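You operate a simulated robot arm through the tools that you are given. There is no shell and no other tool.

Carry out the task below with a simulated robot arm. There is one attempt and no reset: what you move stays moved.

TASK
Soak the crusty red cup clean in the basin, then drain the water.
Fine: plug shut, tap well open till water covers the mark, then off; cup on the draining end.

It is judged by the outcome, as a careful person would: the job done as asked, and still so three seconds after it is handed in. It fails if anything else is knocked over, pushed out of place, dropped, spilled or broken. A push-on lid holds only when it is set on centred and level and pressed home; a screw cap is set on level and turned clockwise until tight.

THE ROBOT
A 7-joint arm with a two-finger parallel gripper, fixed in place. Base frame: the origin is on the floor under the middle of its stand, x ahead of it, y to its left, z up; the work surface is at about z = 850. Units: mm, rad, N and s.
It reaches about 1479 mm from its shoulder. Its first joint turns from -2.897 to 2.897 rad. Payload 4.4 kg.
The TCP is the grasp point between the finger pads, 23 mm short of the fingertips. In the tool frame z runs along the fingers and y along their closing line. Largest opening 94 mm; finger width 38, thickness 10; the body of the gripper, 54 by 96 mm, starts 39 mm behind the TCP.
Orientation is that of the tool frame in the base frame, as [roll, pitch, yaw] about the fixed x, y, z axes, in that order (R = Rz(yaw) Ry(pitch) Rx(roll)). With the fingers straight down and closing along the base's y, the tool's x points along the base's -x, its y along +y and its z along -z.

THE INTERFACE
- The arm moves only by the tool jog_arm. Its argument "series" is one flat list of numbers, 7 for each row, row after row: the finger opening in mm, from 0 to 94, then the shift along the tool's x, y, z in mm, then the turn, a rotation vector about the tool's x, y, z in rad. In form: [claw, tx, ty, tz, rx, ry, rz, claw, tx, ty, tz, rx, ry, rz, ...]. A call has 1 to 20 rows; each row is the pose to reach, as a shift and turn from the pose commanded when the call began, along the tool's axes at that moment. Rows are played at 5 a second. More than 50 mm and 0.15 rad between two rows, or a gripper value outside its range, and nothing of the call is played. A pose out of reach is approached as far as the arm can. The call stops where the force on the tool passes 40 N (or 10 N more than at its start, if that is more) or the arm is blocked; 0.2 s more then pass. Each finger travels about 72 mm/s and halts on what it meets, pressing with about 38 N; the grip force reading is that of the motor and also rises with nothing between the fingers. The clock runs only during rows and for 0.2 s after the last one: add rows that repeat a pose to give the fingers time. The reply holds the time, the measured pose of the TCP, the force on the tool along the base axes, the opening and the grip force, in the units named above and with some noise, with the torque about the TCP (base axes, N m) and any sound that the robot's microphone picked up, and new pictures: "show" is both (left out), scene, wrist or none.
- Cameras (640 x 400 px; columns grow to the right, rows downward): "scene" is fixed at [220.1, 500.1, 1466.5]; the picture's right is [0.12, -0.99, 0.00], its down [-0.75, -0.09, -0.65] and it looks along [0.65, 0.08, -0.76] (base axes); focal length 234 px, centre (320, 200). "wrist" rides on the gripper at [86, 16, -74] in the tool frame; the picture's right is [-0.18, 0.98, 0.00], its down [-0.58, -0.11, -0.81] and it looks along [-0.79, -0.15, 0.59] (tool axes); focal length 243 px, centre (320, 200). There is no depth. A picture from a camera that has moved, and an enlarged one, comes with that camera's place and axes in the base frame and with its lens.
- enlarge(camera, box): a new picture of the part [left, top, right, bottom] of that camera's present view, enlarged. It takes no simulated time.
- hand_in(): hands the job in; it is judged then, once.

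Places have to be worked out from the pictures, the camera data and where the tool is seen. Open the gripper and draw the arm clear of the work before you hand the job in, unless the task says otherwise.

The tools are called after "Emit:" by a JSON object that holds its "api" and its "payload". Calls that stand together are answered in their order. jog_arm: Moves the arm, as the interface text tells. Its arguments: {"type":"object","properties":{"series":{"type":"array","items":{"type":"number"}},"show":{"type":"string","enum":["both","scene","wrist","none"]}},"required":["series"]} The other tools are called the same way: enlarge (camera, box) takes an enlarged picture of a part of a camera's view; hand_in () hands the job in.

At the start:

```text
time: 0.0
ee_pos: [842.6, 171.9, 1194.0]
tool_rot: [3.141, 0.0, 3.141]
wrist_force: [-0.5, -0.1, -0.1]
ft_torque: [0.05, 0.06, 0.0]
finger_gap: 94.0
grasp_force: 0.0
```

scene: 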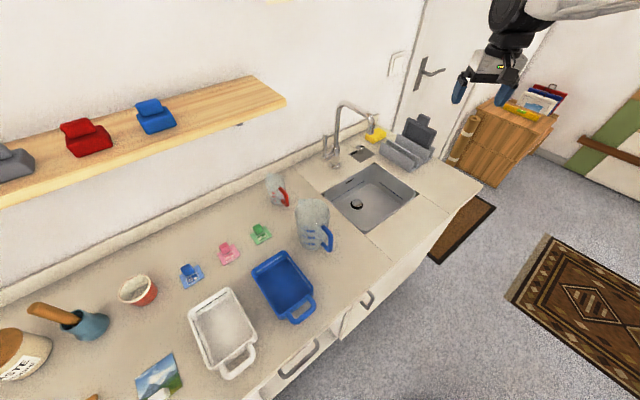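
wrist: 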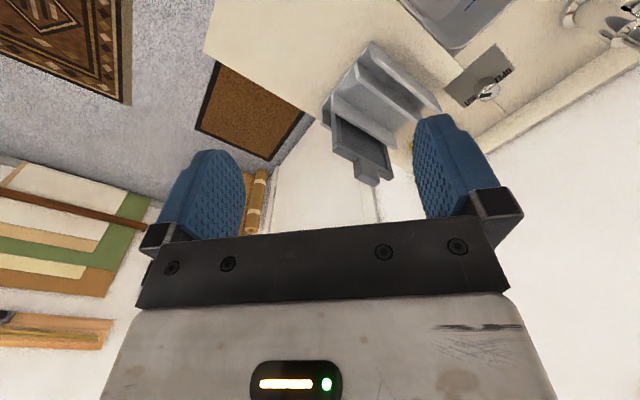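

I see a counter with a sink on the far right, a crusty reddish cup at lower left, and a jug, glass and trays between. I'll enlarge several areas to understand the details before moving.

Emit:
{"api": "enlarge", "payload": {"camera": "scene", "box": [310, 90, 470, 240]}}

Emit:
{"api": "enlarge", "payload": {"camera": "scene", "box": [90, 240, 220, 330]}}

Emit:
{"api": "enlarge", "payload": {"camera": "scene", "box": [240, 160, 360, 260]}}

Emit:
{"api": "enlarge", "payload": {"camera": "wrist", "box": [320, 0, 640, 200]}}

```text
2.67 times, centred on (390, 165) of scene
camera zoom: at [220.1, 500.1, 1466.5], right [0.12, -0.99, 0.0], down [-0.75, -0.09, -0.65], along [0.65, 0.08, -0.76], focal length 625 px, centre (133, 293)
```

zoom: 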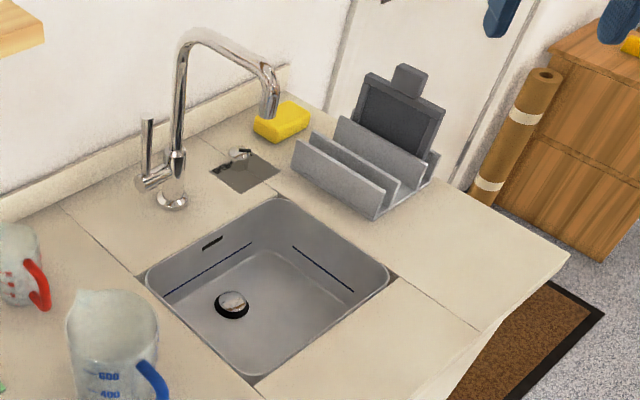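

```text
4.44 times, centred on (155, 285) of scene
camera zoom: at [220.1, 500.1, 1466.5], right [0.12, -0.99, 0.0], down [-0.75, -0.09, -0.65], along [0.65, 0.08, -0.76], focal length 1042 px, centre (1053, -178)
```

zoom: 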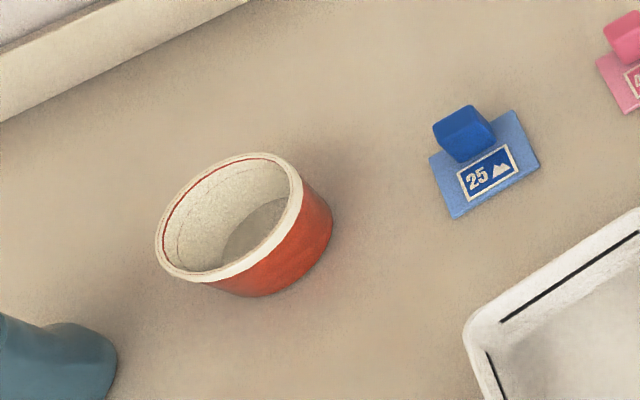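

```text
4.00 times, centred on (300, 210) of scene
camera zoom: at [220.1, 500.1, 1466.5], right [0.12, -0.99, 0.0], down [-0.75, -0.09, -0.65], along [0.65, 0.08, -0.76], focal length 938 px, centre (400, 160)
```

zoom: 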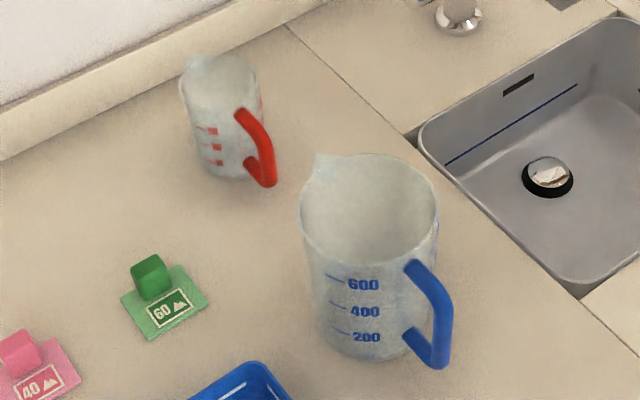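

```text
2.00 times, centred on (480, 100) of wrist
camera zoom: at [757.3, 187.5, 1267.6], right [0.18, 0.98, 0.0], down [0.58, -0.11, 0.81], along [0.79, -0.15, -0.59], focal length 485 px, centre (0, 400)
```

zoom: 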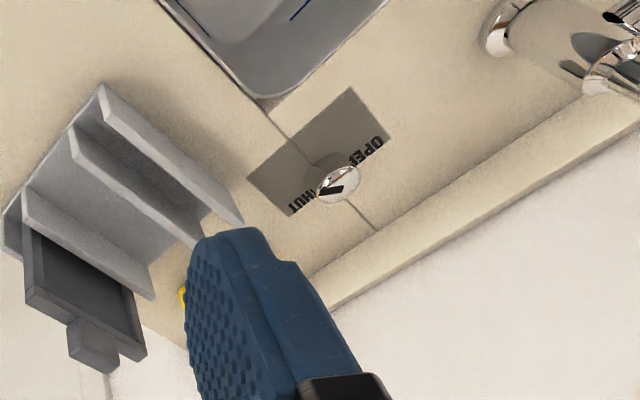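

The scene is clear: the counter is angled about -47°, with the basin near (800, 390) and the knob plate near (1030, 436). I'll zoom in further on the knob, tap and basin to read their details.

Emit:
{"api": "enlarge", "payload": {"camera": "scene", "box": [340, 130, 400, 168]}}

Emit:
{"api": "enlarge", "payload": {"camera": "scene", "box": [315, 95, 395, 185]}}

Emit:
{"api": "enlarge", "payload": {"camera": "wrist", "box": [440, 30, 540, 120]}}

Emit:
{"api": "enlarge", "payload": {"camera": "scene", "box": [310, 150, 430, 240]}}

```text
10.53 times, centred on (370, 149) of scene
camera zoom: at [220.1, 500.1, 1466.5], right [0.12, -0.99, 0.0], down [-0.75, -0.09, -0.65], along [0.65, 0.08, -0.76], focal length 2468 px, centre (-206, 737)
```

zoom: 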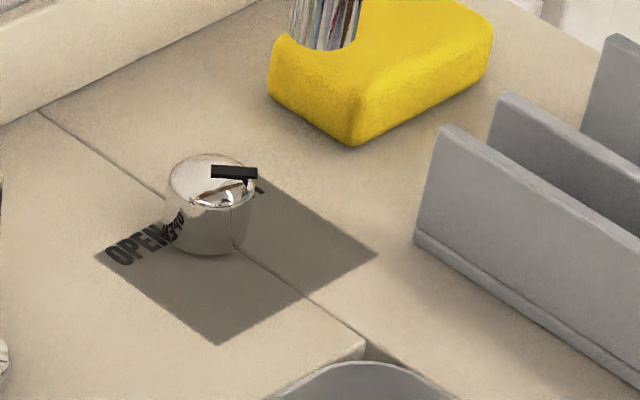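

```text
4.44 times, centred on (355, 140) of scene
camera zoom: at [220.1, 500.1, 1466.5], right [0.12, -0.99, 0.0], down [-0.75, -0.09, -0.65], along [0.65, 0.08, -0.76], focal length 1042 px, centre (164, 467)
```

zoom: 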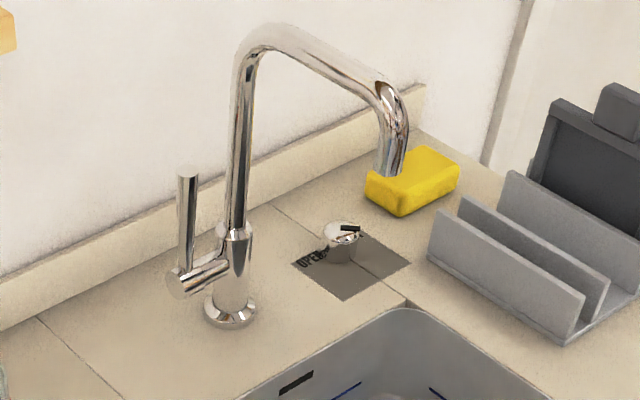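

```text
4.44 times, centred on (490, 75) of wrist
camera zoom: at [757.3, 187.5, 1267.6], right [0.18, 0.98, 0.0], down [0.58, -0.11, 0.81], along [0.79, -0.15, -0.59], focal length 1078 px, centre (-436, 756)
```

zoom: 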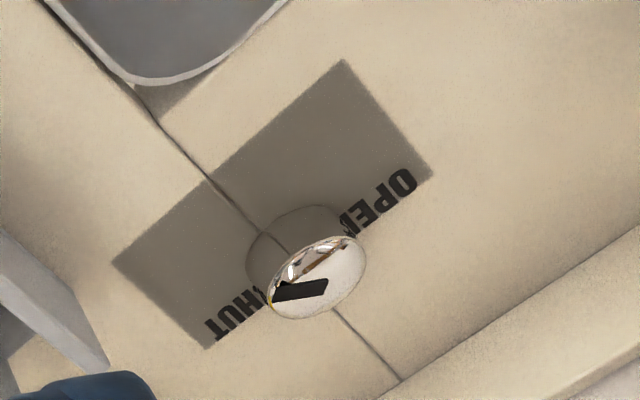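

```text
4.44 times, centred on (370, 195) of scene
camera zoom: at [220.1, 500.1, 1466.5], right [0.12, -0.99, 0.0], down [-0.75, -0.09, -0.65], along [0.65, 0.08, -0.76], focal length 1042 px, centre (98, 222)
```

zoom: 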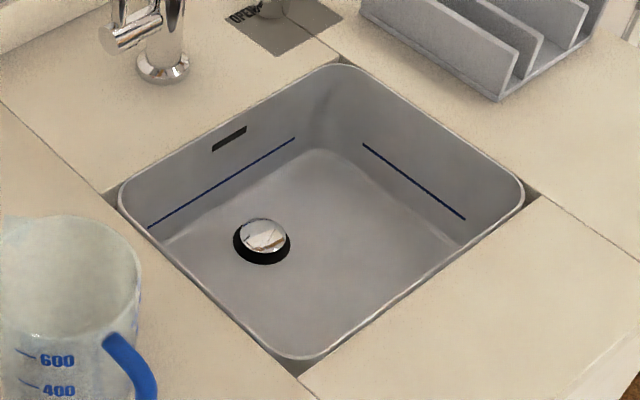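

The knob appears to carry a black bar pointer between OPEN and SHUT labels. I'll zoom in hard on the knob and on the plug to determine their state.

Emit:
{"api": "enlarge", "payload": {"camera": "scene", "box": [352, 140, 376, 156]}}

Emit:
{"api": "enlarge", "payload": {"camera": "wrist", "box": [462, 60, 512, 110]}}

Emit:
{"api": "enlarge", "payload": {"camera": "scene", "box": [345, 195, 370, 213]}}

Emit:
{"api": "enlarge", "payload": {"camera": "scene", "box": [310, 130, 360, 180]}}

```text
16.00 times, centred on (364, 148) of scene
camera zoom: at [220.1, 500.1, 1466.5], right [0.12, -0.99, 0.0], down [-0.75, -0.09, -0.65], along [0.65, 0.08, -0.76], focal length 3751 px, centre (-384, 1032)
```

zoom: 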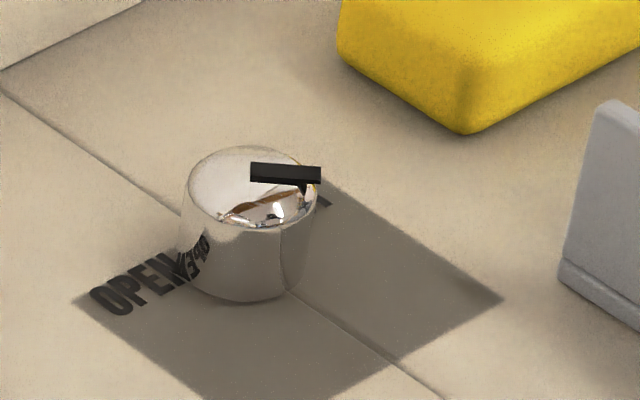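

```text
8.00 times, centred on (487, 85) of wrist
camera zoom: at [757.3, 187.5, 1267.6], right [0.18, 0.98, 0.0], down [0.58, -0.11, 0.81], along [0.79, -0.15, -0.59], focal length 1941 px, centre (-1016, 1120)
```

zoom: 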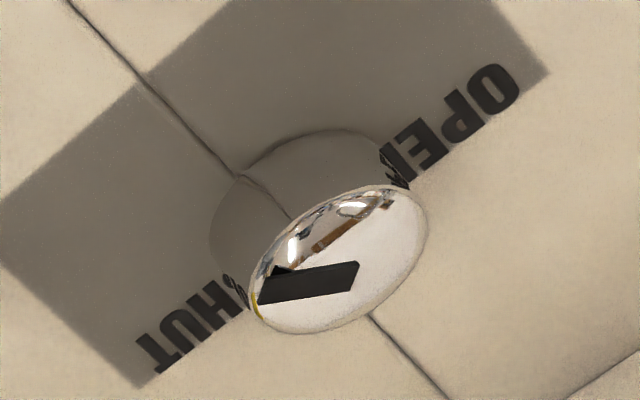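

```text
16.00 times, centred on (358, 204) of scene
camera zoom: at [220.1, 500.1, 1466.5], right [0.12, -0.99, 0.0], down [-0.75, -0.09, -0.65], along [0.65, 0.08, -0.76], focal length 3751 px, centre (-280, 136)
```

zoom: 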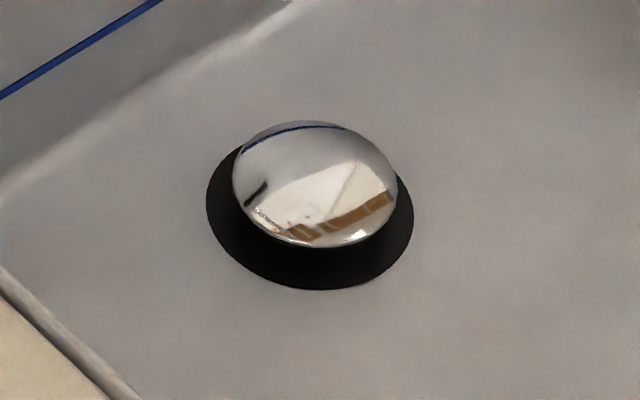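

```text
8.00 times, centred on (335, 155) of scene
camera zoom: at [220.1, 500.1, 1466.5], right [0.12, -0.99, 0.0], down [-0.75, -0.09, -0.65], along [0.65, 0.08, -0.76], focal length 1876 px, centre (200, 560)
```

zoom: 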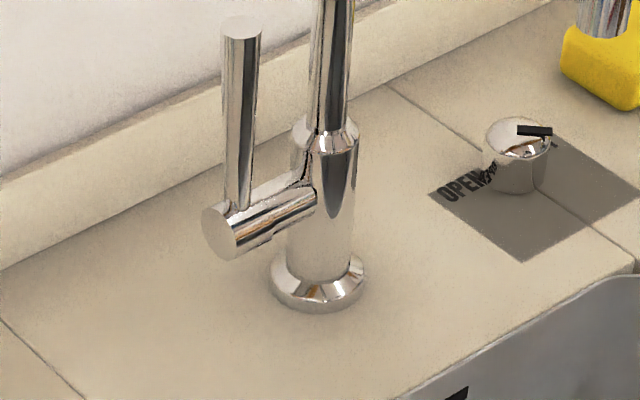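

The plug looks raised (open), with the knob at about (1030, 432, top ≈ 870) and its black pointer toward base -y. The tap is at (932, 529), with its spout over the basin at z≈1075–1125. I'll fly the open gripper high to above the knob, staying clear of the spout, then look again.

Emit:
{"api": "jog_arm", "payload": {"series": [94, -23, 32, 0, 0, 0, 0, 94, -46, 64, 0, 0, 0, 0, 94, -70, 97, 0, 0, 0, 0, 94, -94, 130, 0, 0, 0, 0, 94, -117, 162, 0, 0, 0, 0, 94, -140, 195, 0, 0, 0, 0, 94, -164, 228, 0, 0, 0, 0, 94, -187, 260, 0, 0, 0, 0, 94, -187, 260, 45, 0, 0, 0, 94, -187, 260, 90, 0, 0, 0, 94, -187, 260, 130, 0, 0, 0]}}

```text
time: 2.4
ee_pos: [1029.9, 432.2, 1065.1]
tool_rot: [-3.14, 0.001, -3.141]
wrist_force: [0.0, 0.1, 0.7]
ft_torque: [-0.02, -0.01, -0.03]
finger_gap: 93.9
grasp_force: 0.1
camera wrist: at [943.5, 448.4, 1139.2], right [0.18, 0.98, 0.0], down [0.58, -0.11, 0.81], along [0.79, -0.15, -0.59], focal length 243 px, centre (320, 200)
```

scene: 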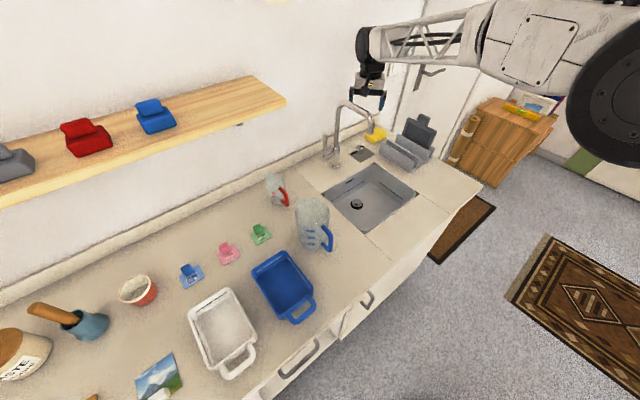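
wrist: 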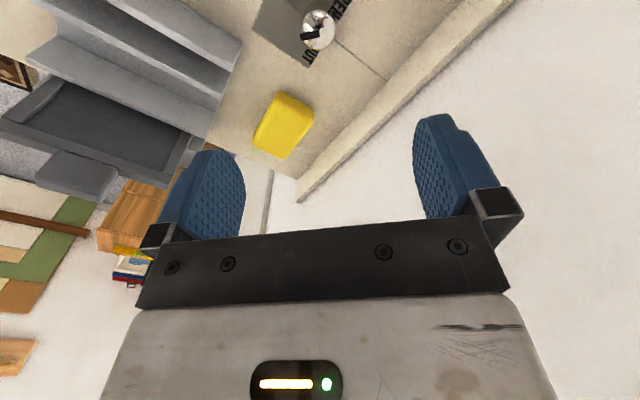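

The knob shows at the top of the wrist view, giving about (1031, 432). I'll zoom on it to refine the centre and pointer direction.

Emit:
{"api": "enlarge", "payload": {"camera": "wrist", "box": [270, 0, 370, 62]}}

Emit:
{"api": "enlarge", "payload": {"camera": "scene", "box": [330, 70, 420, 170]}}

```text
6.40 times, centred on (320, 31) of wrist
camera zoom: at [943.5, 448.4, 1139.2], right [0.18, 0.98, 0.0], down [0.58, -0.11, 0.81], along [0.79, -0.15, -0.59], focal length 1553 px, centre (320, 1282)
```

zoom: 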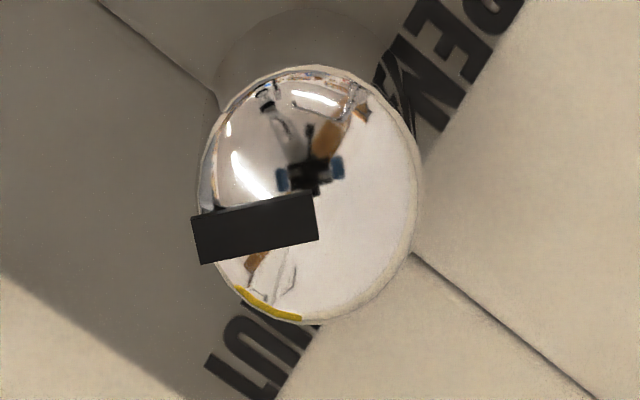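

```text
4.00 times, centred on (375, 120) of scene
camera zoom: at [220.1, 500.1, 1466.5], right [0.12, -0.99, 0.0], down [-0.75, -0.09, -0.65], along [0.65, 0.08, -0.76], focal length 938 px, centre (100, 520)
```

zoom: 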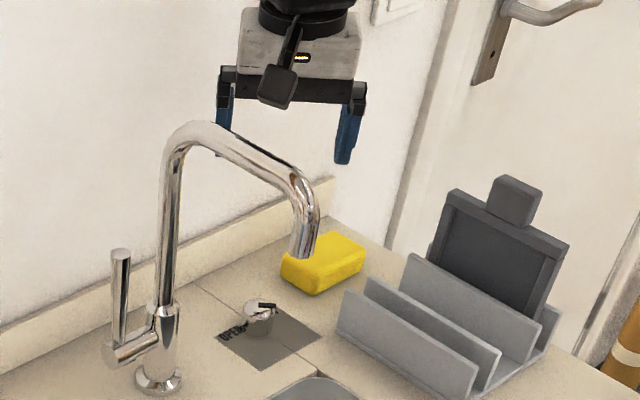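

The pointer bar points along base -y, and the knob centre is about (1031, 431). I'll descend with the fingers open to straddle the knob.

Emit:
{"api": "jog_arm", "payload": {"series": [94, -1, -1, 40, 0, 0, 0, 94, -1, -1, 80, 0, 0, 0, 94, -1, -1, 120, 0, 0, 0, 94, -1, -1, 150, 0, 0, 0, 94, -1, -1, 182, 0, 0, 0, 94, -1, -1, 182, 0, 0, 0]}}

```text
time: 3.8
ee_pos: [1032.5, 430.5, 878.9]
tool_rot: [3.14, 0.0, 3.141]
wrist_force: [-0.2, 0.7, 0.0]
ft_torque: [0.01, 0.03, 0.0]
finger_gap: 94.1
grasp_force: 0.0
camera wrist: at [945.8, 445.8, 953.8], right [0.18, 0.98, 0.0], down [0.58, -0.11, 0.81], along [0.79, -0.15, -0.59], focal length 243 px, centre (320, 200)
```

scene: 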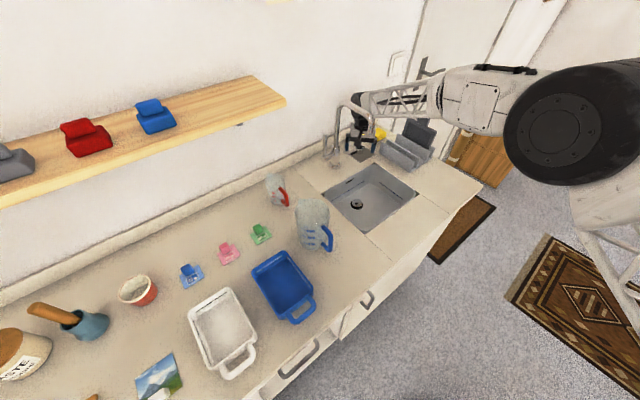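
wrist: 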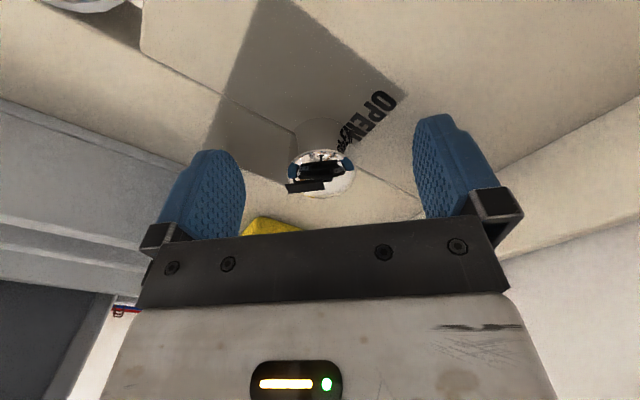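

The knob sits centred between the fingers. I'll close on it and check the reading before turning.

Emit:
{"api": "jog_arm", "payload": {"series": [60, -1, 0, 0, 0, 0, 0, 30, -1, 0, 0, 0, 0, 0, 20, -1, 0, 0, 0, 0, 0, 20, -1, 0, 0, 0, 0, 0]}}

```text
time: 4.8
ee_pos: [1033.0, 431.4, 881.2]
tool_rot: [3.141, 0.0, 3.141]
wrist_force: [2.8, 6.1, -2.7]
ft_torque: [0.13, -0.02, -0.04]
finger_gap: 33.4
grasp_force: 45.0
camera wrist: at [946.9, 446.4, 954.6], right [0.18, 0.98, 0.0], down [0.58, -0.11, 0.81], along [0.79, -0.15, -0.59], focal length 243 px, centre (320, 200)
```

scene: 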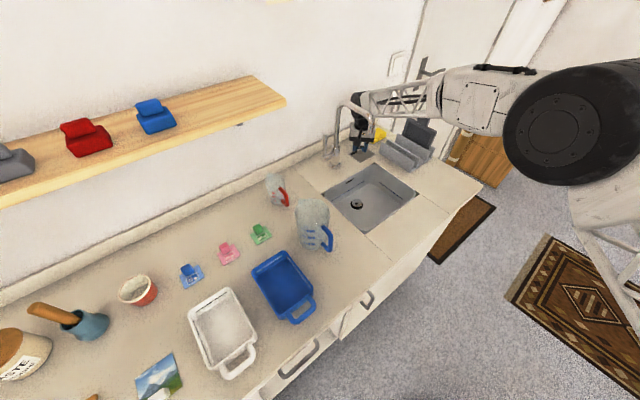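
wrist: 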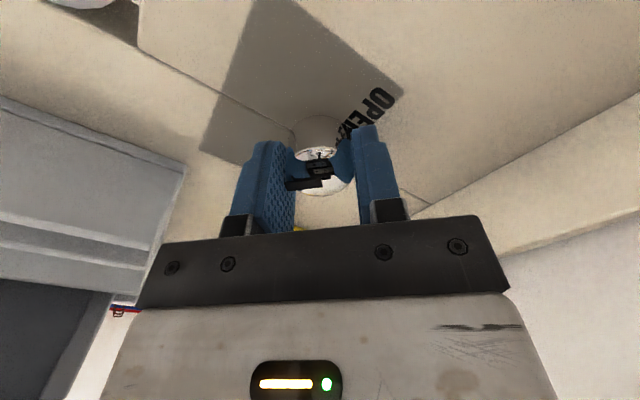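

Gripped at 33 mm with the knob held. I'll turn it counter-clockwise (seen from above), toward the SHUT label, by 0.6 rad and watch the torque and plug.

Emit:
{"api": "jog_arm", "payload": {"series": [20, 0, 0, 0, 0, 0, -0.12, 20, 0, 0, 0, 0, 0, -0.24, 20, 0, 0, 0, 0, 0, -0.36, 20, 0, 0, 0, 0, 0, -0.48, 20, 0, 0, 0, 0, 0, -0.6, 20, 0, 0, 0, 0, 0, -0.6]}}

Emit:
{"api": "enlarge", "payload": {"camera": "scene", "box": [310, 130, 430, 240]}}

Emit:
{"api": "enlarge", "payload": {"camera": "wrist", "box": [200, 60, 440, 220]}}

```text
time: 6.2
ee_pos: [1032.2, 430.7, 881.8]
tool_rot: [-3.14, 0.001, -2.54]
wrist_force: [-2.2, 6.2, -1.6]
ft_torque: [0.14, 0.08, -0.57]
finger_gap: 33.2
grasp_force: 45.2
camera wrist: at [952.2, 394.6, 955.6], right [-0.4, 0.91, 0.0], down [0.54, 0.24, 0.81], along [0.74, 0.33, -0.59], focal length 243 px, centre (320, 200)
```

scene: 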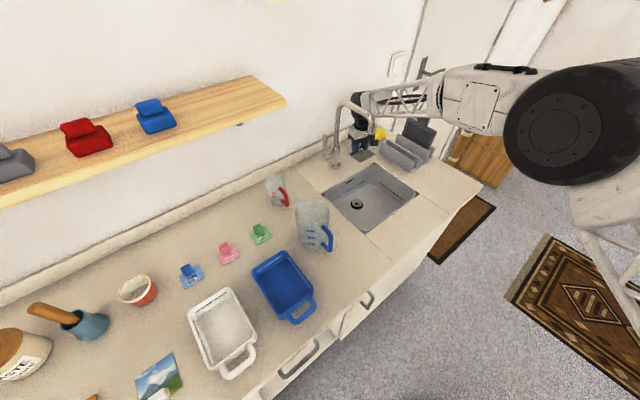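
wrist: 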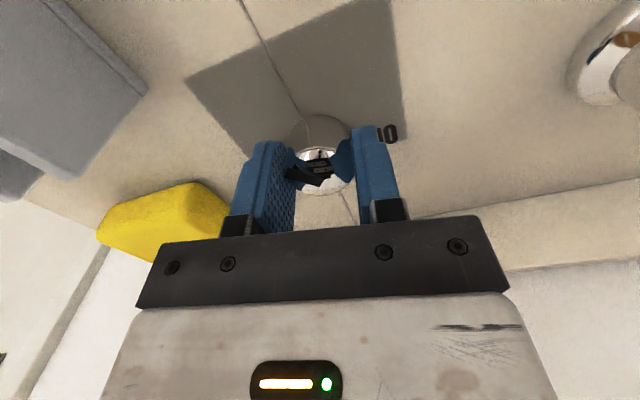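

```text
3.64 times, centred on (370, 185) of scene
camera zoom: at [220.1, 500.1, 1466.5], right [0.12, -0.99, 0.0], down [-0.75, -0.09, -0.65], along [0.65, 0.08, -0.76], focal length 853 px, centre (138, 254)
```

zoom: 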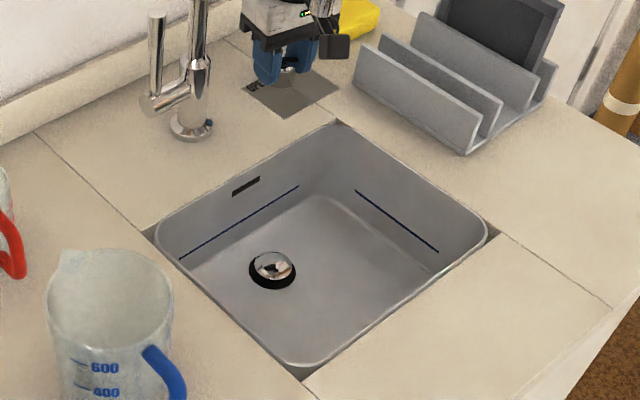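

```text
2.50 times, centred on (320, 140) of wrist
camera zoom: at [952.2, 394.6, 955.6], right [-0.4, 0.91, 0.0], down [0.54, 0.24, 0.81], along [0.74, 0.33, -0.59], focal length 606 px, centre (320, 350)
```

zoom: 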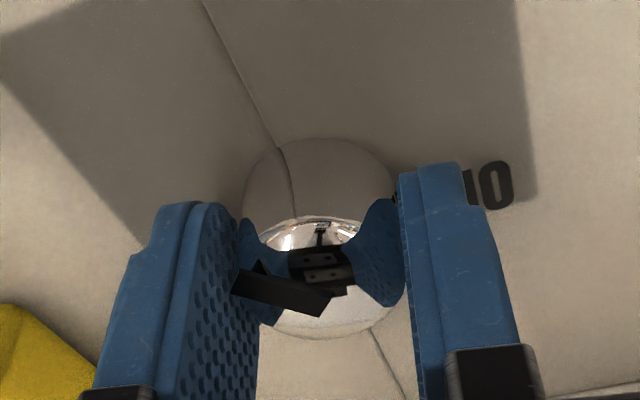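

The bar still points to base -y, so the fingers slipped round the knob at about 0.57 N·m; it looks like it is against a stop that way. I'll turn the other way (clockwise) and see whether the knob follows.

Emit:
{"api": "jog_arm", "payload": {"series": [20, 0, 0, 0, 0, 0, 0.12, 20, 0, 0, 0, 0, 0, 0.24, 20, 0, 0, 0, 0, 0, 0.36, 20, 0, 0, 0, 0, 0, 0.48, 20, 0, 0, 0, 0, 0, 0.6, 20, 0, 0, 0, 0, 0, 0.6], "show": "none"}}

Emit:
{"api": "enlarge", "payload": {"camera": "wrist", "box": [200, 60, 440, 220]}}

Emit:
{"api": "enlarge", "payload": {"camera": "scene", "box": [345, 195, 370, 213]}}

```text
time: 7.6
ee_pos: [1032.7, 431.6, 881.9]
tool_rot: [-3.141, -0.002, 3.139]
wrist_force: [-14.5, -4.1, 1.5]
ft_torque: [-0.17, 0.11, 0.02]
finger_gap: 33.5
grasp_force: 45.4
```

```text
2.50 times, centred on (320, 140) of wrist
camera zoom: at [946.2, 446.6, 955.6], right [0.19, 0.98, 0.0], down [0.58, -0.11, 0.81], along [0.79, -0.15, -0.59], focal length 606 px, centre (320, 350)
```

zoom: 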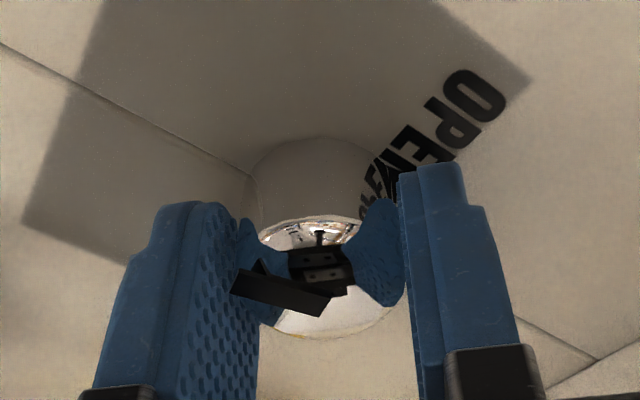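

```text
16.00 times, centred on (358, 204) of scene
camera zoom: at [220.1, 500.1, 1466.5], right [0.12, -0.99, 0.0], down [-0.75, -0.09, -0.65], along [0.65, 0.08, -0.76], focal length 3751 px, centre (-280, 136)
```

zoom: 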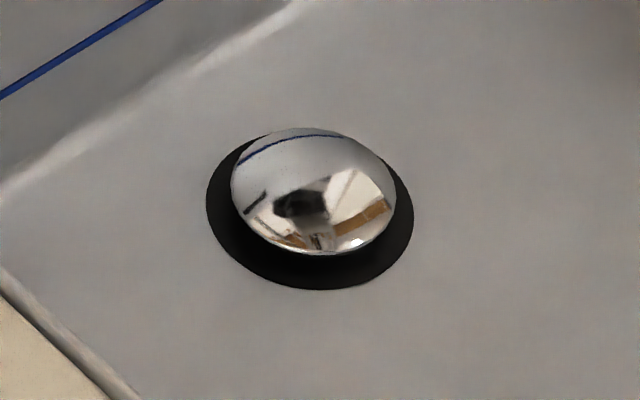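

The knob followed clockwise and the plug dome sank a little, so clockwise is shutting. To avoid swinging the camera into the tap, I'll ratchet: open, rotate back counter-clockwise ~1 rad, re-grip.

Emit:
{"api": "jog_arm", "payload": {"series": [75, 0, 0, 0, 0, 0, 0, 75, 0, 0, 0, 0, 0, 0, 75, 0, 0, 0, 0, 0, -0.14, 75, 0, 0, 0, 0, 0, -0.28, 75, 0, 0, 0, 0, 0, -0.42, 75, 0, 0, 0, 0, 0, -0.56, 75, 0, 0, 0, 0, 0, -0.7, 75, 0, 0, 0, 0, 0, -0.84, 75, 0, 0, 0, 0, 0, -0.98, 75, 0, 0, 0, 0, 0, -0.98]}}

Emit:
{"api": "enlarge", "payload": {"camera": "wrist", "box": [200, 60, 440, 220]}}

```text
time: 9.8
ee_pos: [1032.3, 431.4, 880.7]
tool_rot: [3.141, 0.001, -2.161]
wrist_force: [-0.2, -0.2, 1.4]
ft_torque: [-0.01, -0.02, 0.0]
finger_gap: 74.7
grasp_force: 0.0
camera wrist: at [971.0, 367.3, 955.5], right [-0.71, 0.7, 0.0], down [0.41, 0.42, 0.81], along [0.56, 0.58, -0.59], focal length 243 px, centre (320, 200)
```

scene: 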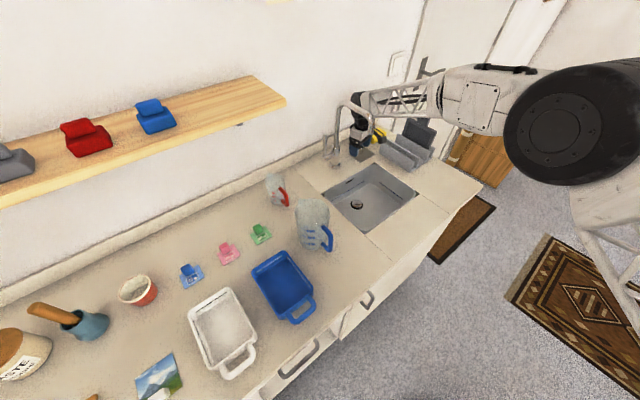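
wrist: 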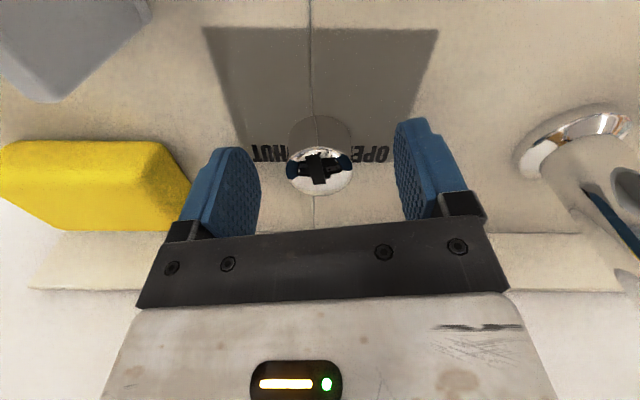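

```text
2.50 times, centred on (320, 140) of wrist
camera zoom: at [971.0, 367.3, 955.5], right [-0.71, 0.7, 0.0], down [0.41, 0.42, 0.81], along [0.56, 0.58, -0.59], focal length 606 px, centre (320, 350)
```

zoom: 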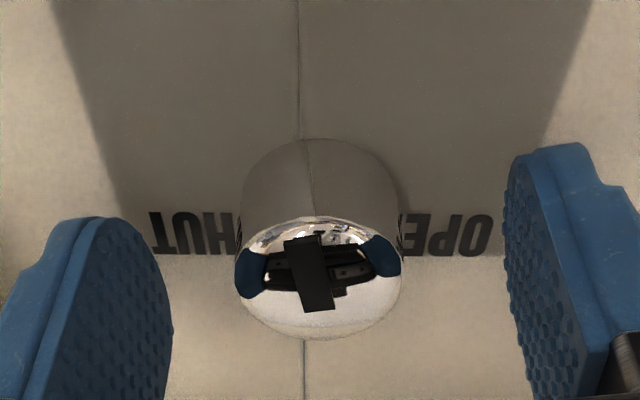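

The bar now points to the counter front. I'll grip again and turn clockwise about 1 rad.

Emit:
{"api": "jog_arm", "payload": {"series": [40, 0, 0, 0, 0, 0, 0, 20, 0, 0, 0, 0, 0, 0, 20, 0, 0, 0, 0, 0, 0, 20, 0, 0, 0, 0, 0, 0.12, 20, 0, 0, 0, 0, 0, 0.24, 20, 0, 0, 0, 0, 0, 0.36, 20, 0, 0, 0, 0, 0, 0.48, 20, 0, 0, 0, 0, 0, 0.6, 20, 0, 0, 0, 0, 0, 0.72, 20, 0, 0, 0, 0, 0, 0.84, 20, 0, 0, 0, 0, 0, 0.96, 20, 0, 0, 0, 0, 0, 0.96], "show": "none"}}

Emit:
{"api": "enlarge", "payload": {"camera": "wrist", "box": [200, 60, 440, 220]}}

Emit:
{"api": "enlarge", "payload": {"camera": "scene", "box": [345, 195, 370, 213]}}

```text
time: 12.4
ee_pos: [1031.7, 431.3, 881.2]
tool_rot: [3.14, -0.001, -3.122]
wrist_force: [-24.2, -2.2, 4.5]
ft_torque: [-0.03, 0.38, -0.01]
finger_gap: 33.3
grasp_force: 44.8
```

```text
2.50 times, centred on (320, 140) of wrist
camera zoom: at [945.9, 444.8, 955.5], right [0.17, 0.99, 0.0], down [0.58, -0.1, 0.81], along [0.79, -0.13, -0.59], focal length 606 px, centre (320, 350)
```

zoom: 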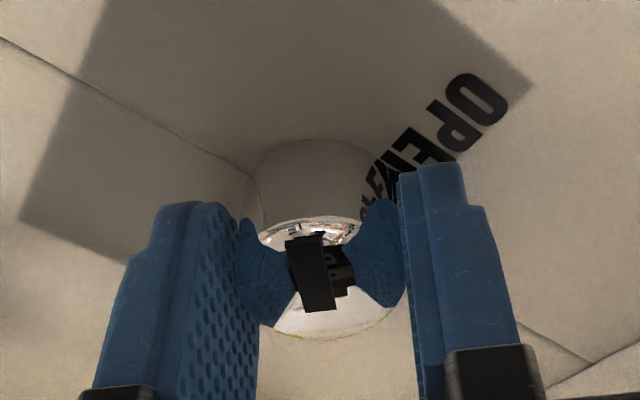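

```text
16.00 times, centred on (358, 204) of scene
camera zoom: at [220.1, 500.1, 1466.5], right [0.12, -0.99, 0.0], down [-0.75, -0.09, -0.65], along [0.65, 0.08, -0.76], focal length 3751 px, centre (-280, 136)
```

zoom: 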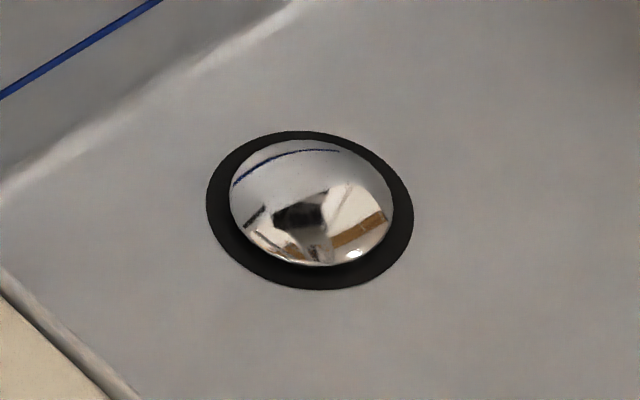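

The dome has dropped into its seat further. I'll ratchet once more to check whether the knob is at its shut stop.

Emit:
{"api": "jog_arm", "payload": {"series": [75, 0, 0, 0, 0, 0, 0, 75, 0, 0, 0, 0, 0, 0, 75, 0, 0, 0, 0, 0, -0.14, 75, 0, 0, 0, 0, 0, -0.28, 75, 0, 0, 0, 0, 0, -0.42, 75, 0, 0, 0, 0, 0, -0.56, 75, 0, 0, 0, 0, 0, -0.7, 75, 0, 0, 0, 0, 0, -0.7, 40, 0, 0, 0, 0, 0, -0.7, 20, 0, 0, 0, 0, 0, -0.7, 20, 0, 0, 0, 0, 0, -0.7, 20, 0, 0, 0, 0, 0, -0.58, 20, 0, 0, 0, 0, 0, -0.46, 20, 0, 0, 0, 0, 0, -0.34], "show": "none"}}

Emit:
{"api": "enlarge", "payload": {"camera": "wrist", "box": [200, 60, 440, 220]}}

Emit:
{"api": "enlarge", "payload": {"camera": "scene", "box": [345, 195, 370, 213]}}

```text
time: 15.4
ee_pos: [1032.7, 431.7, 881.3]
tool_rot: [3.142, 0.0, -2.785]
wrist_force: [3.0, -2.6, 0.6]
ft_torque: [-0.05, -0.17, 0.72]
finger_gap: 33.3
grasp_force: 45.2
```

```text
2.50 times, centred on (320, 140) of wrist
camera zoom: at [946.6, 415.2, 956.3], right [-0.17, 0.98, 0.0], down [0.58, 0.1, 0.81], along [0.79, 0.14, -0.59], focal length 606 px, centre (320, 350)
```

zoom: 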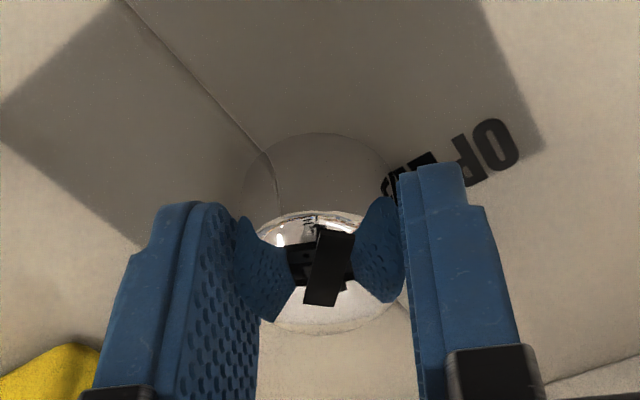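

```text
16.00 times, centred on (358, 204) of scene
camera zoom: at [220.1, 500.1, 1466.5], right [0.12, -0.99, 0.0], down [-0.75, -0.09, -0.65], along [0.65, 0.08, -0.76], focal length 3751 px, centre (-280, 136)
```

zoom: 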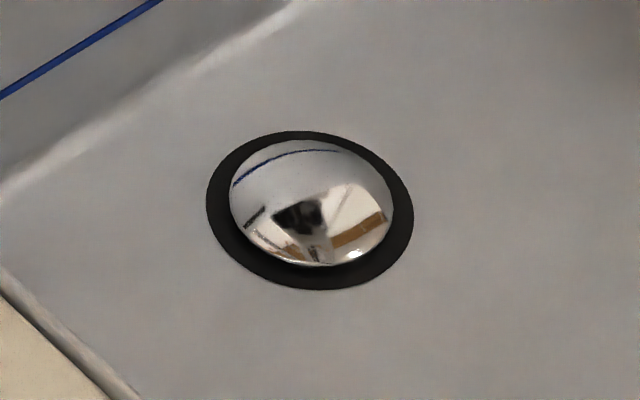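

The knob now resists (0.72 N·m) and the dome no longer moves: the plug is fully shut. I'll release, lift well above the spout, and rotate the hand so its closing line faces front-to-back for the tap lever.

Emit:
{"api": "jog_arm", "payload": {"series": [80, 0, 0, 0, 0, 0, 0, 80, 0, 0, 0, 0, 0, 0, 80, 0, 0, -40, 0, 0, 0, 80, 0, 0, -80, 0, 0, 0, 80, 0, 0, -120, 0, 0, 0, 80, 0, 0, -160, 0, 0, 0, 80, 0, 0, -200, 0, 0, 0, 80, 0, 0, -240, 0, 0, 0, 80, 0, 0, -280, 0, 0, 0, 80, 0, 0, -325, 0, 0, 0, 80, 0, 0, -325, 0, 0, 0.13, 80, 0, 0, -325, 0, 0, 0.26, 80, 0, 0, -325, 0, 0, 0.39, 80, 0, 0, -325, 0, 0, 0.52, 80, 0, 0, -325, 0, 0, 0.65, 80, 0, 0, -325, 0, 0, 0.78, 80, 0, 0, -325, 0, 0, 0.91, 80, 0, 0, -325, 0, 0, 1.04, 80, 0, 0, -325, 0, 0, 1.17, 80, 0, 0, -325, 0, 0, 1.17]}}

Emit:
{"api": "enlarge", "payload": {"camera": "scene", "box": [310, 130, 430, 240]}}

```text
time: 19.6
ee_pos: [1033.4, 432.0, 1207.1]
tool_rot: [3.141, 0.001, 2.33]
wrist_force: [0.6, -0.7, 0.5]
ft_torque: [0.01, -0.03, 0.03]
finger_gap: 79.9
grasp_force: 0.0
camera wrist: at [985.2, 504.7, 1280.5], right [0.84, 0.54, 0.0], down [0.32, -0.5, 0.81], along [0.44, -0.68, -0.59], focal length 243 px, centre (320, 200)
```

scene: 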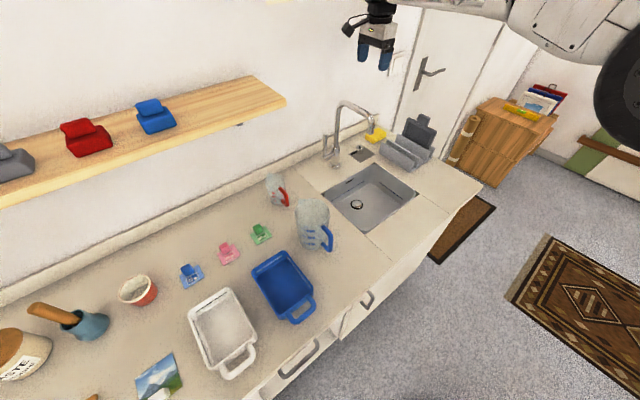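
wrist: 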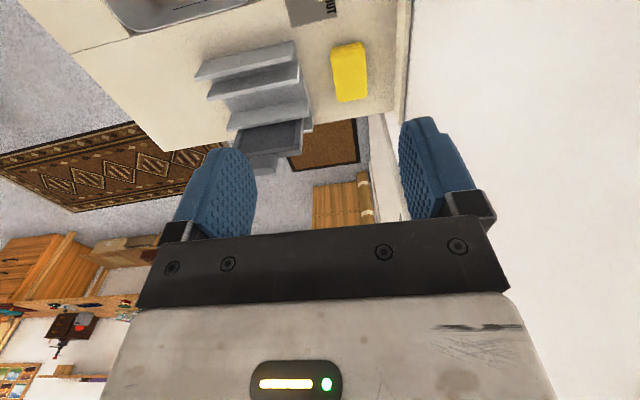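

```text
3.64 times, centred on (370, 185) of scene
camera zoom: at [220.1, 500.1, 1466.5], right [0.12, -0.99, 0.0], down [-0.75, -0.09, -0.65], along [0.65, 0.08, -0.76], focal length 853 px, centre (138, 254)
```

zoom: 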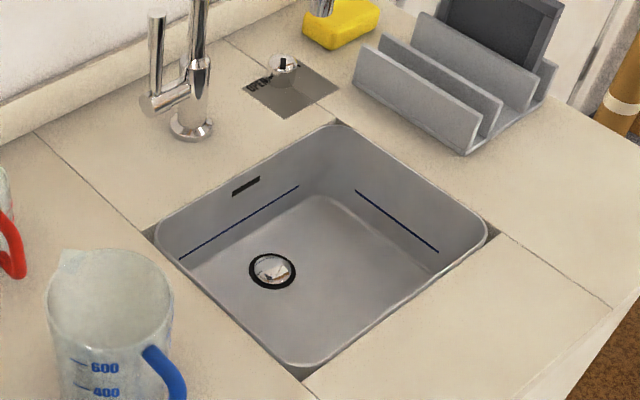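

The plug dome is down in its ring. I'll slide high along the wall toward the lever (tool +x), staying short of the shelf end, and look.

Emit:
{"api": "jog_arm", "payload": {"series": [80, 40, -1, 0, 0, 0, 0, 80, 80, -2, 0, 0, 0, 0, 80, 120, -4, 0, 0, 0, 0, 80, 155, -5, 0, 0, 0, 0, 80, 190, -6, 0, 0, 0, 0, 80, 190, -6, 0, 0, 0, 0]}}

Emit:
{"api": "enlarge", "payload": {"camera": "wrist", "box": [220, 0, 460, 150]}}

Emit:
{"api": "enlarge", "payload": {"camera": "scene", "box": [240, 20, 440, 220]}}

```text
time: 21.0
ee_pos: [896.6, 565.9, 1206.0]
tool_rot: [3.141, 0.001, 2.332]
wrist_force: [-0.2, 0.2, 0.2]
ft_torque: [0.0, 0.0, 0.01]
finger_gap: 80.1
grasp_force: 0.0
camera wrist: at [850.5, 638.5, 1280.2], right [0.84, 0.54, 0.0], down [0.32, -0.5, 0.81], along [0.44, -0.68, -0.59], focal length 243 px, centre (320, 200)
```

scene: 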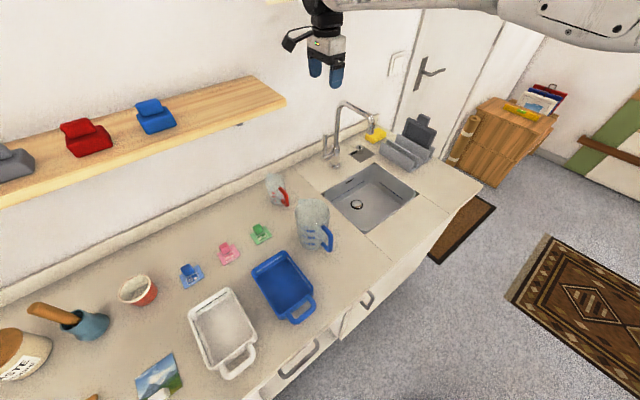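
wrist: 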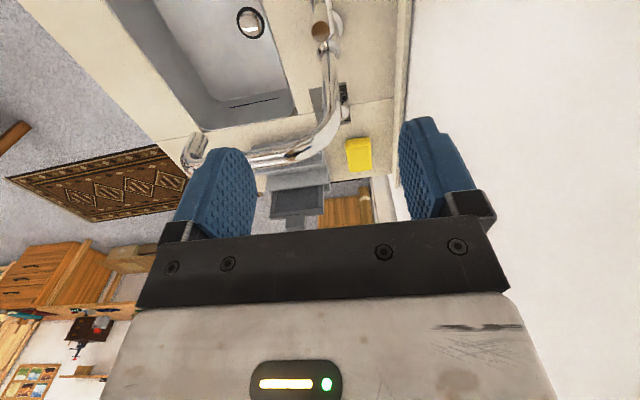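

```text
2.67 times, centred on (340, 75) of wrist
camera zoom: at [850.5, 638.5, 1280.2], right [0.84, 0.54, 0.0], down [0.32, -0.5, 0.81], along [0.44, -0.68, -0.59], focal length 647 px, centre (267, 533)
```

zoom: 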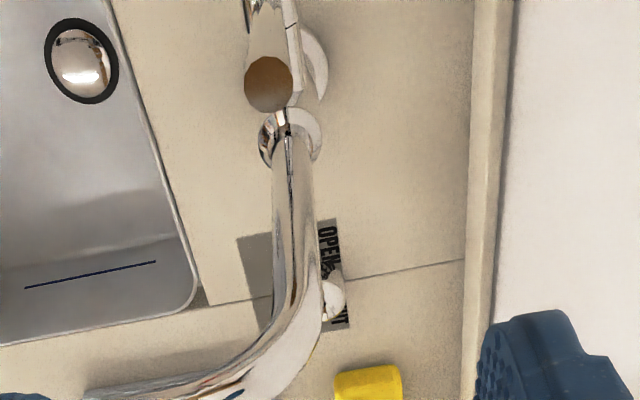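

```text
2.00 times, centred on (340, 120) of scene
camera zoom: at [220.1, 500.1, 1466.5], right [0.12, -0.99, 0.0], down [-0.75, -0.09, -0.65], along [0.65, 0.08, -0.76], focal length 469 px, centre (280, 360)
```

zoom: 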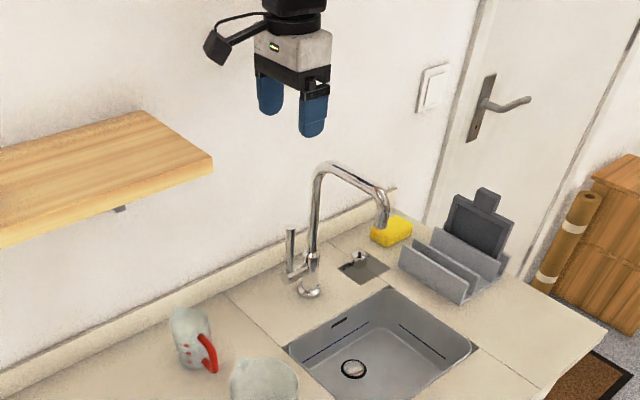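

The lever top is at about (901, 563, 1015), vertical, next to the tap pipe. To keep the hand clear of the spout I'll use one finger of the open gripper behind the lever: rotate 90° so the fingers spread along the counter and shift so the right finger sits on the wall side of the lever.

Emit:
{"api": "jog_arm", "payload": {"series": [94, 0, 0, 0, 0, 0, -0.131, 94, 0, 0, 0, 0, 0, -0.262, 94, 0, 0, 0, 0, 0, -0.393, 94, 0, 0, 0, 0, 0, -0.524, 94, 0, 0, 0, 0, 0, -0.655, 94, 0, 0, 0, 0, 0, -0.785, 94, 0, 0, 0, 0, 0, -0.916, 94, 0, 0, 0, 0, 0, -1.047, 94, 0, 0, 0, 0, 0, -1.178, 94, 0, 0, 0, 0, 0, -1.309, 94, 0, 0, 0, 0, 0, -1.44, 94, 0, 0, 0, 0, 0, -1.571, 94, 23, 19, 0, 0, 0, -1.571, 94, 47, 38, 0, 0, 0, -1.571, 94, 47, 38, 0, 0, 0, -1.571]}}

Emit:
{"api": "enlarge", "payload": {"camera": "scene", "box": [240, 20, 440, 220]}}

```text
time: 24.4
ee_pos: [905.4, 595.3, 1212.9]
tool_rot: [3.141, 0.002, -2.408]
wrist_force: [0.5, 0.1, 0.9]
ft_torque: [0.01, 0.05, -0.03]
finger_gap: 94.0
grasp_force: 0.1
stopped in row 15: the arm was blocked; the commanded pose is now the measured one
camera wrist: at [831.0, 548.6, 1286.2], right [-0.52, 0.85, 0.0], down [0.5, 0.31, 0.81], along [0.69, 0.42, -0.59], focal length 243 px, centre (320, 200)
```

scene: 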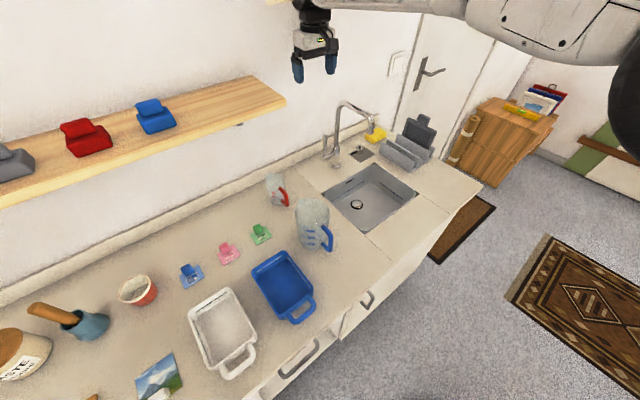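
wrist: 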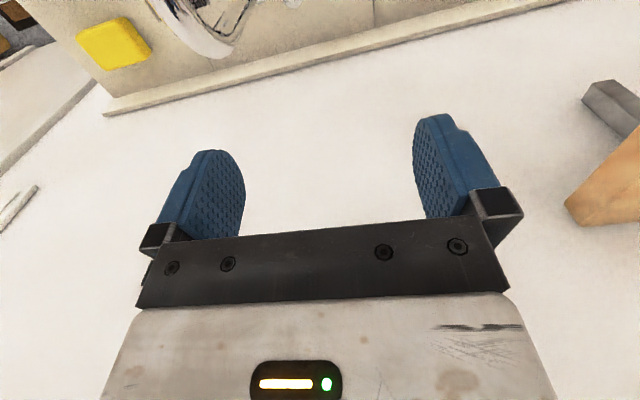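

```text
2.00 times, centred on (340, 120) of scene
camera zoom: at [220.1, 500.1, 1466.5], right [0.12, -0.99, 0.0], down [-0.75, -0.09, -0.65], along [0.65, 0.08, -0.76], focal length 469 px, centre (280, 360)
```

zoom: 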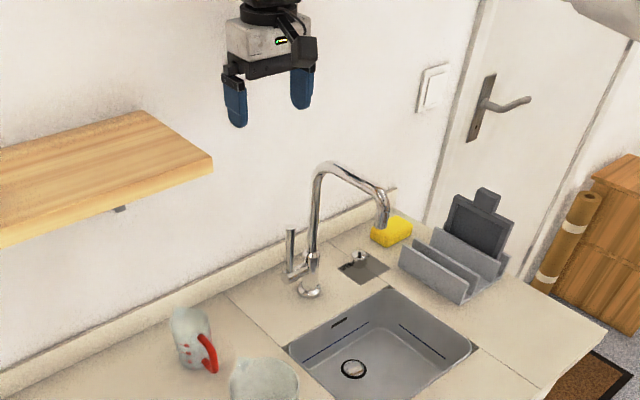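

The arm reported being blocked about p≈1066 (likely a wrist link near the wall), with no force on the tool. I'll back off from the wall, return the hand to the earlier orientation, and use a straddling approach instead.

Emit:
{"api": "jog_arm", "payload": {"series": [94, 16, -2, 0, 0, 0, 0, 94, 31, -4, 0, 0, 0, 0, 94, 31, -4, 0, 0, 0, 0.129, 94, 31, -4, 0, 0, 0, 0.258, 94, 31, -4, 0, 0, 0, 0.387, 94, 31, -4, 0, 0, 0, 0.516, 94, 31, -4, 0, 0, 0, 0.645, 94, 31, -4, 0, 0, 0, 0.774, 80, 31, -4, 0, 0, 0, 0.903, 80, 31, -4, 0, 0, 0, 1.032, 70, 31, -4, 0, 0, 0, 1.161, 70, 31, -4, 0, 0, 0, 1.29, 64, 31, -4, 0, 0, 0, 1.419, 64, 31, -4, 0, 0, 0, 1.545, 64, 31, -4, 0, 0, 0, 1.545]}}

Emit:
{"api": "enlarge", "payload": {"camera": "wrist", "box": [220, 0, 460, 150]}}

```text
time: 27.6
ee_pos: [883.0, 578.2, 1206.8]
tool_rot: [-3.138, -0.001, 2.333]
wrist_force: [0.6, 0.7, -0.2]
ft_torque: [0.04, 0.0, 0.0]
finger_gap: 63.7
grasp_force: 0.2
camera wrist: at [835.3, 651.3, 1280.9], right [0.84, 0.55, 0.0], down [0.33, -0.49, 0.81], along [0.44, -0.68, -0.59], focal length 243 px, centre (320, 200)
```

scene: 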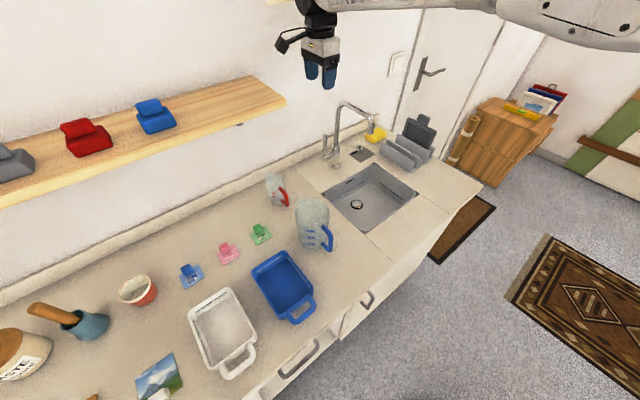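
wrist: 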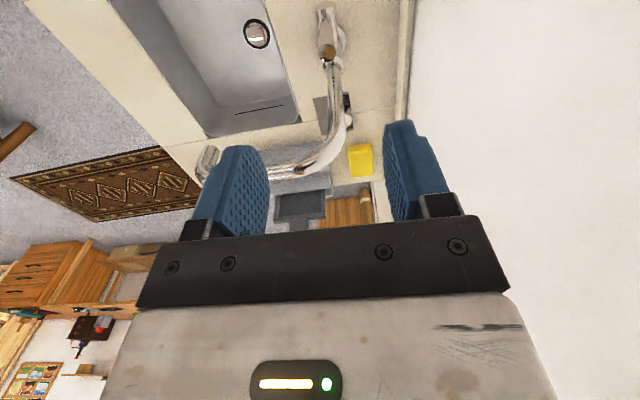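

```text
2.67 times, centred on (340, 75) of wrist
camera zoom: at [835.3, 651.3, 1280.9], right [0.84, 0.55, 0.0], down [0.33, -0.49, 0.81], along [0.44, -0.68, -0.59], focal length 647 px, centre (267, 533)
```

zoom: 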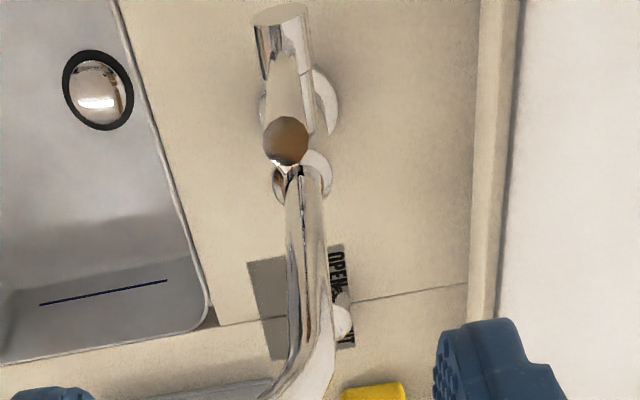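

The lever top reads (900, 562) again. I'll lean the hand ~13° to the left (away from the spout) and descend to just above the lever, straddling it front/back.

Emit:
{"api": "jog_arm", "payload": {"series": [64, -4, 0, 0, 0, -0.11, 0, 64, -8, 0, 0, 0, -0.22, 0, 64, -13, 1, 40, 0, -0.22, 0, 64, -13, 1, 80, 0, -0.22, 0, 64, -13, 1, 120, 0, -0.22, 0, 64, -13, 1, 152, 0, -0.22, 0, 64, -13, 1, 152, 0, -0.22, 0]}}

Emit:
{"api": "enlarge", "payload": {"camera": "scene", "box": [270, 30, 430, 190]}}

```text
time: 29.2
ee_pos: [892.5, 567.7, 1057.7]
tool_rot: [-3.14, 0.22, 2.335]
wrist_force: [0.7, -0.2, -0.1]
ft_torque: [-0.01, 0.07, -0.04]
finger_gap: 64.0
grasp_force: 0.1
camera wrist: at [836.1, 651.7, 1110.1], right [0.83, 0.55, 0.04], down [0.19, -0.36, 0.91], along [0.52, -0.76, -0.4], focal length 243 px, centre (320, 200)
```

scene: 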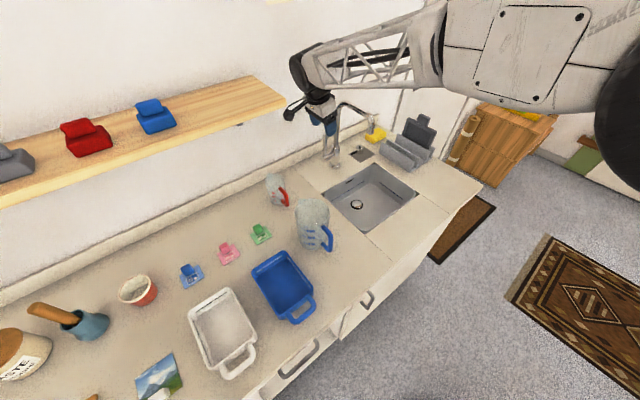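
wrist: 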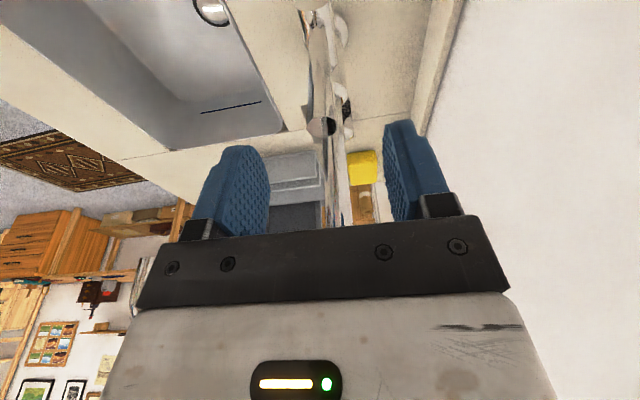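

```text
2.50 times, centred on (350, 110) of scene
camera zoom: at [220.1, 500.1, 1466.5], right [0.12, -0.99, 0.0], down [-0.75, -0.09, -0.65], along [0.65, 0.08, -0.76], focal length 586 px, centre (245, 425)
```

zoom: 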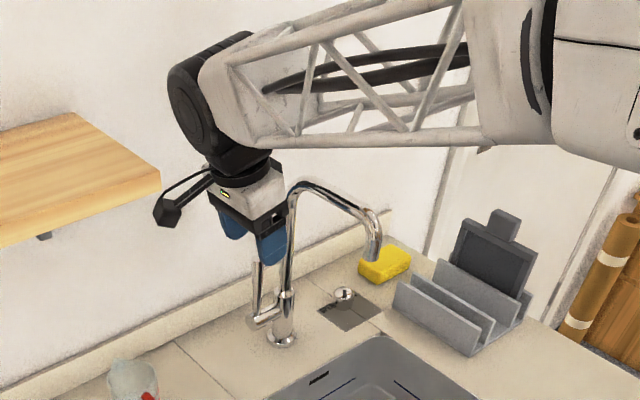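

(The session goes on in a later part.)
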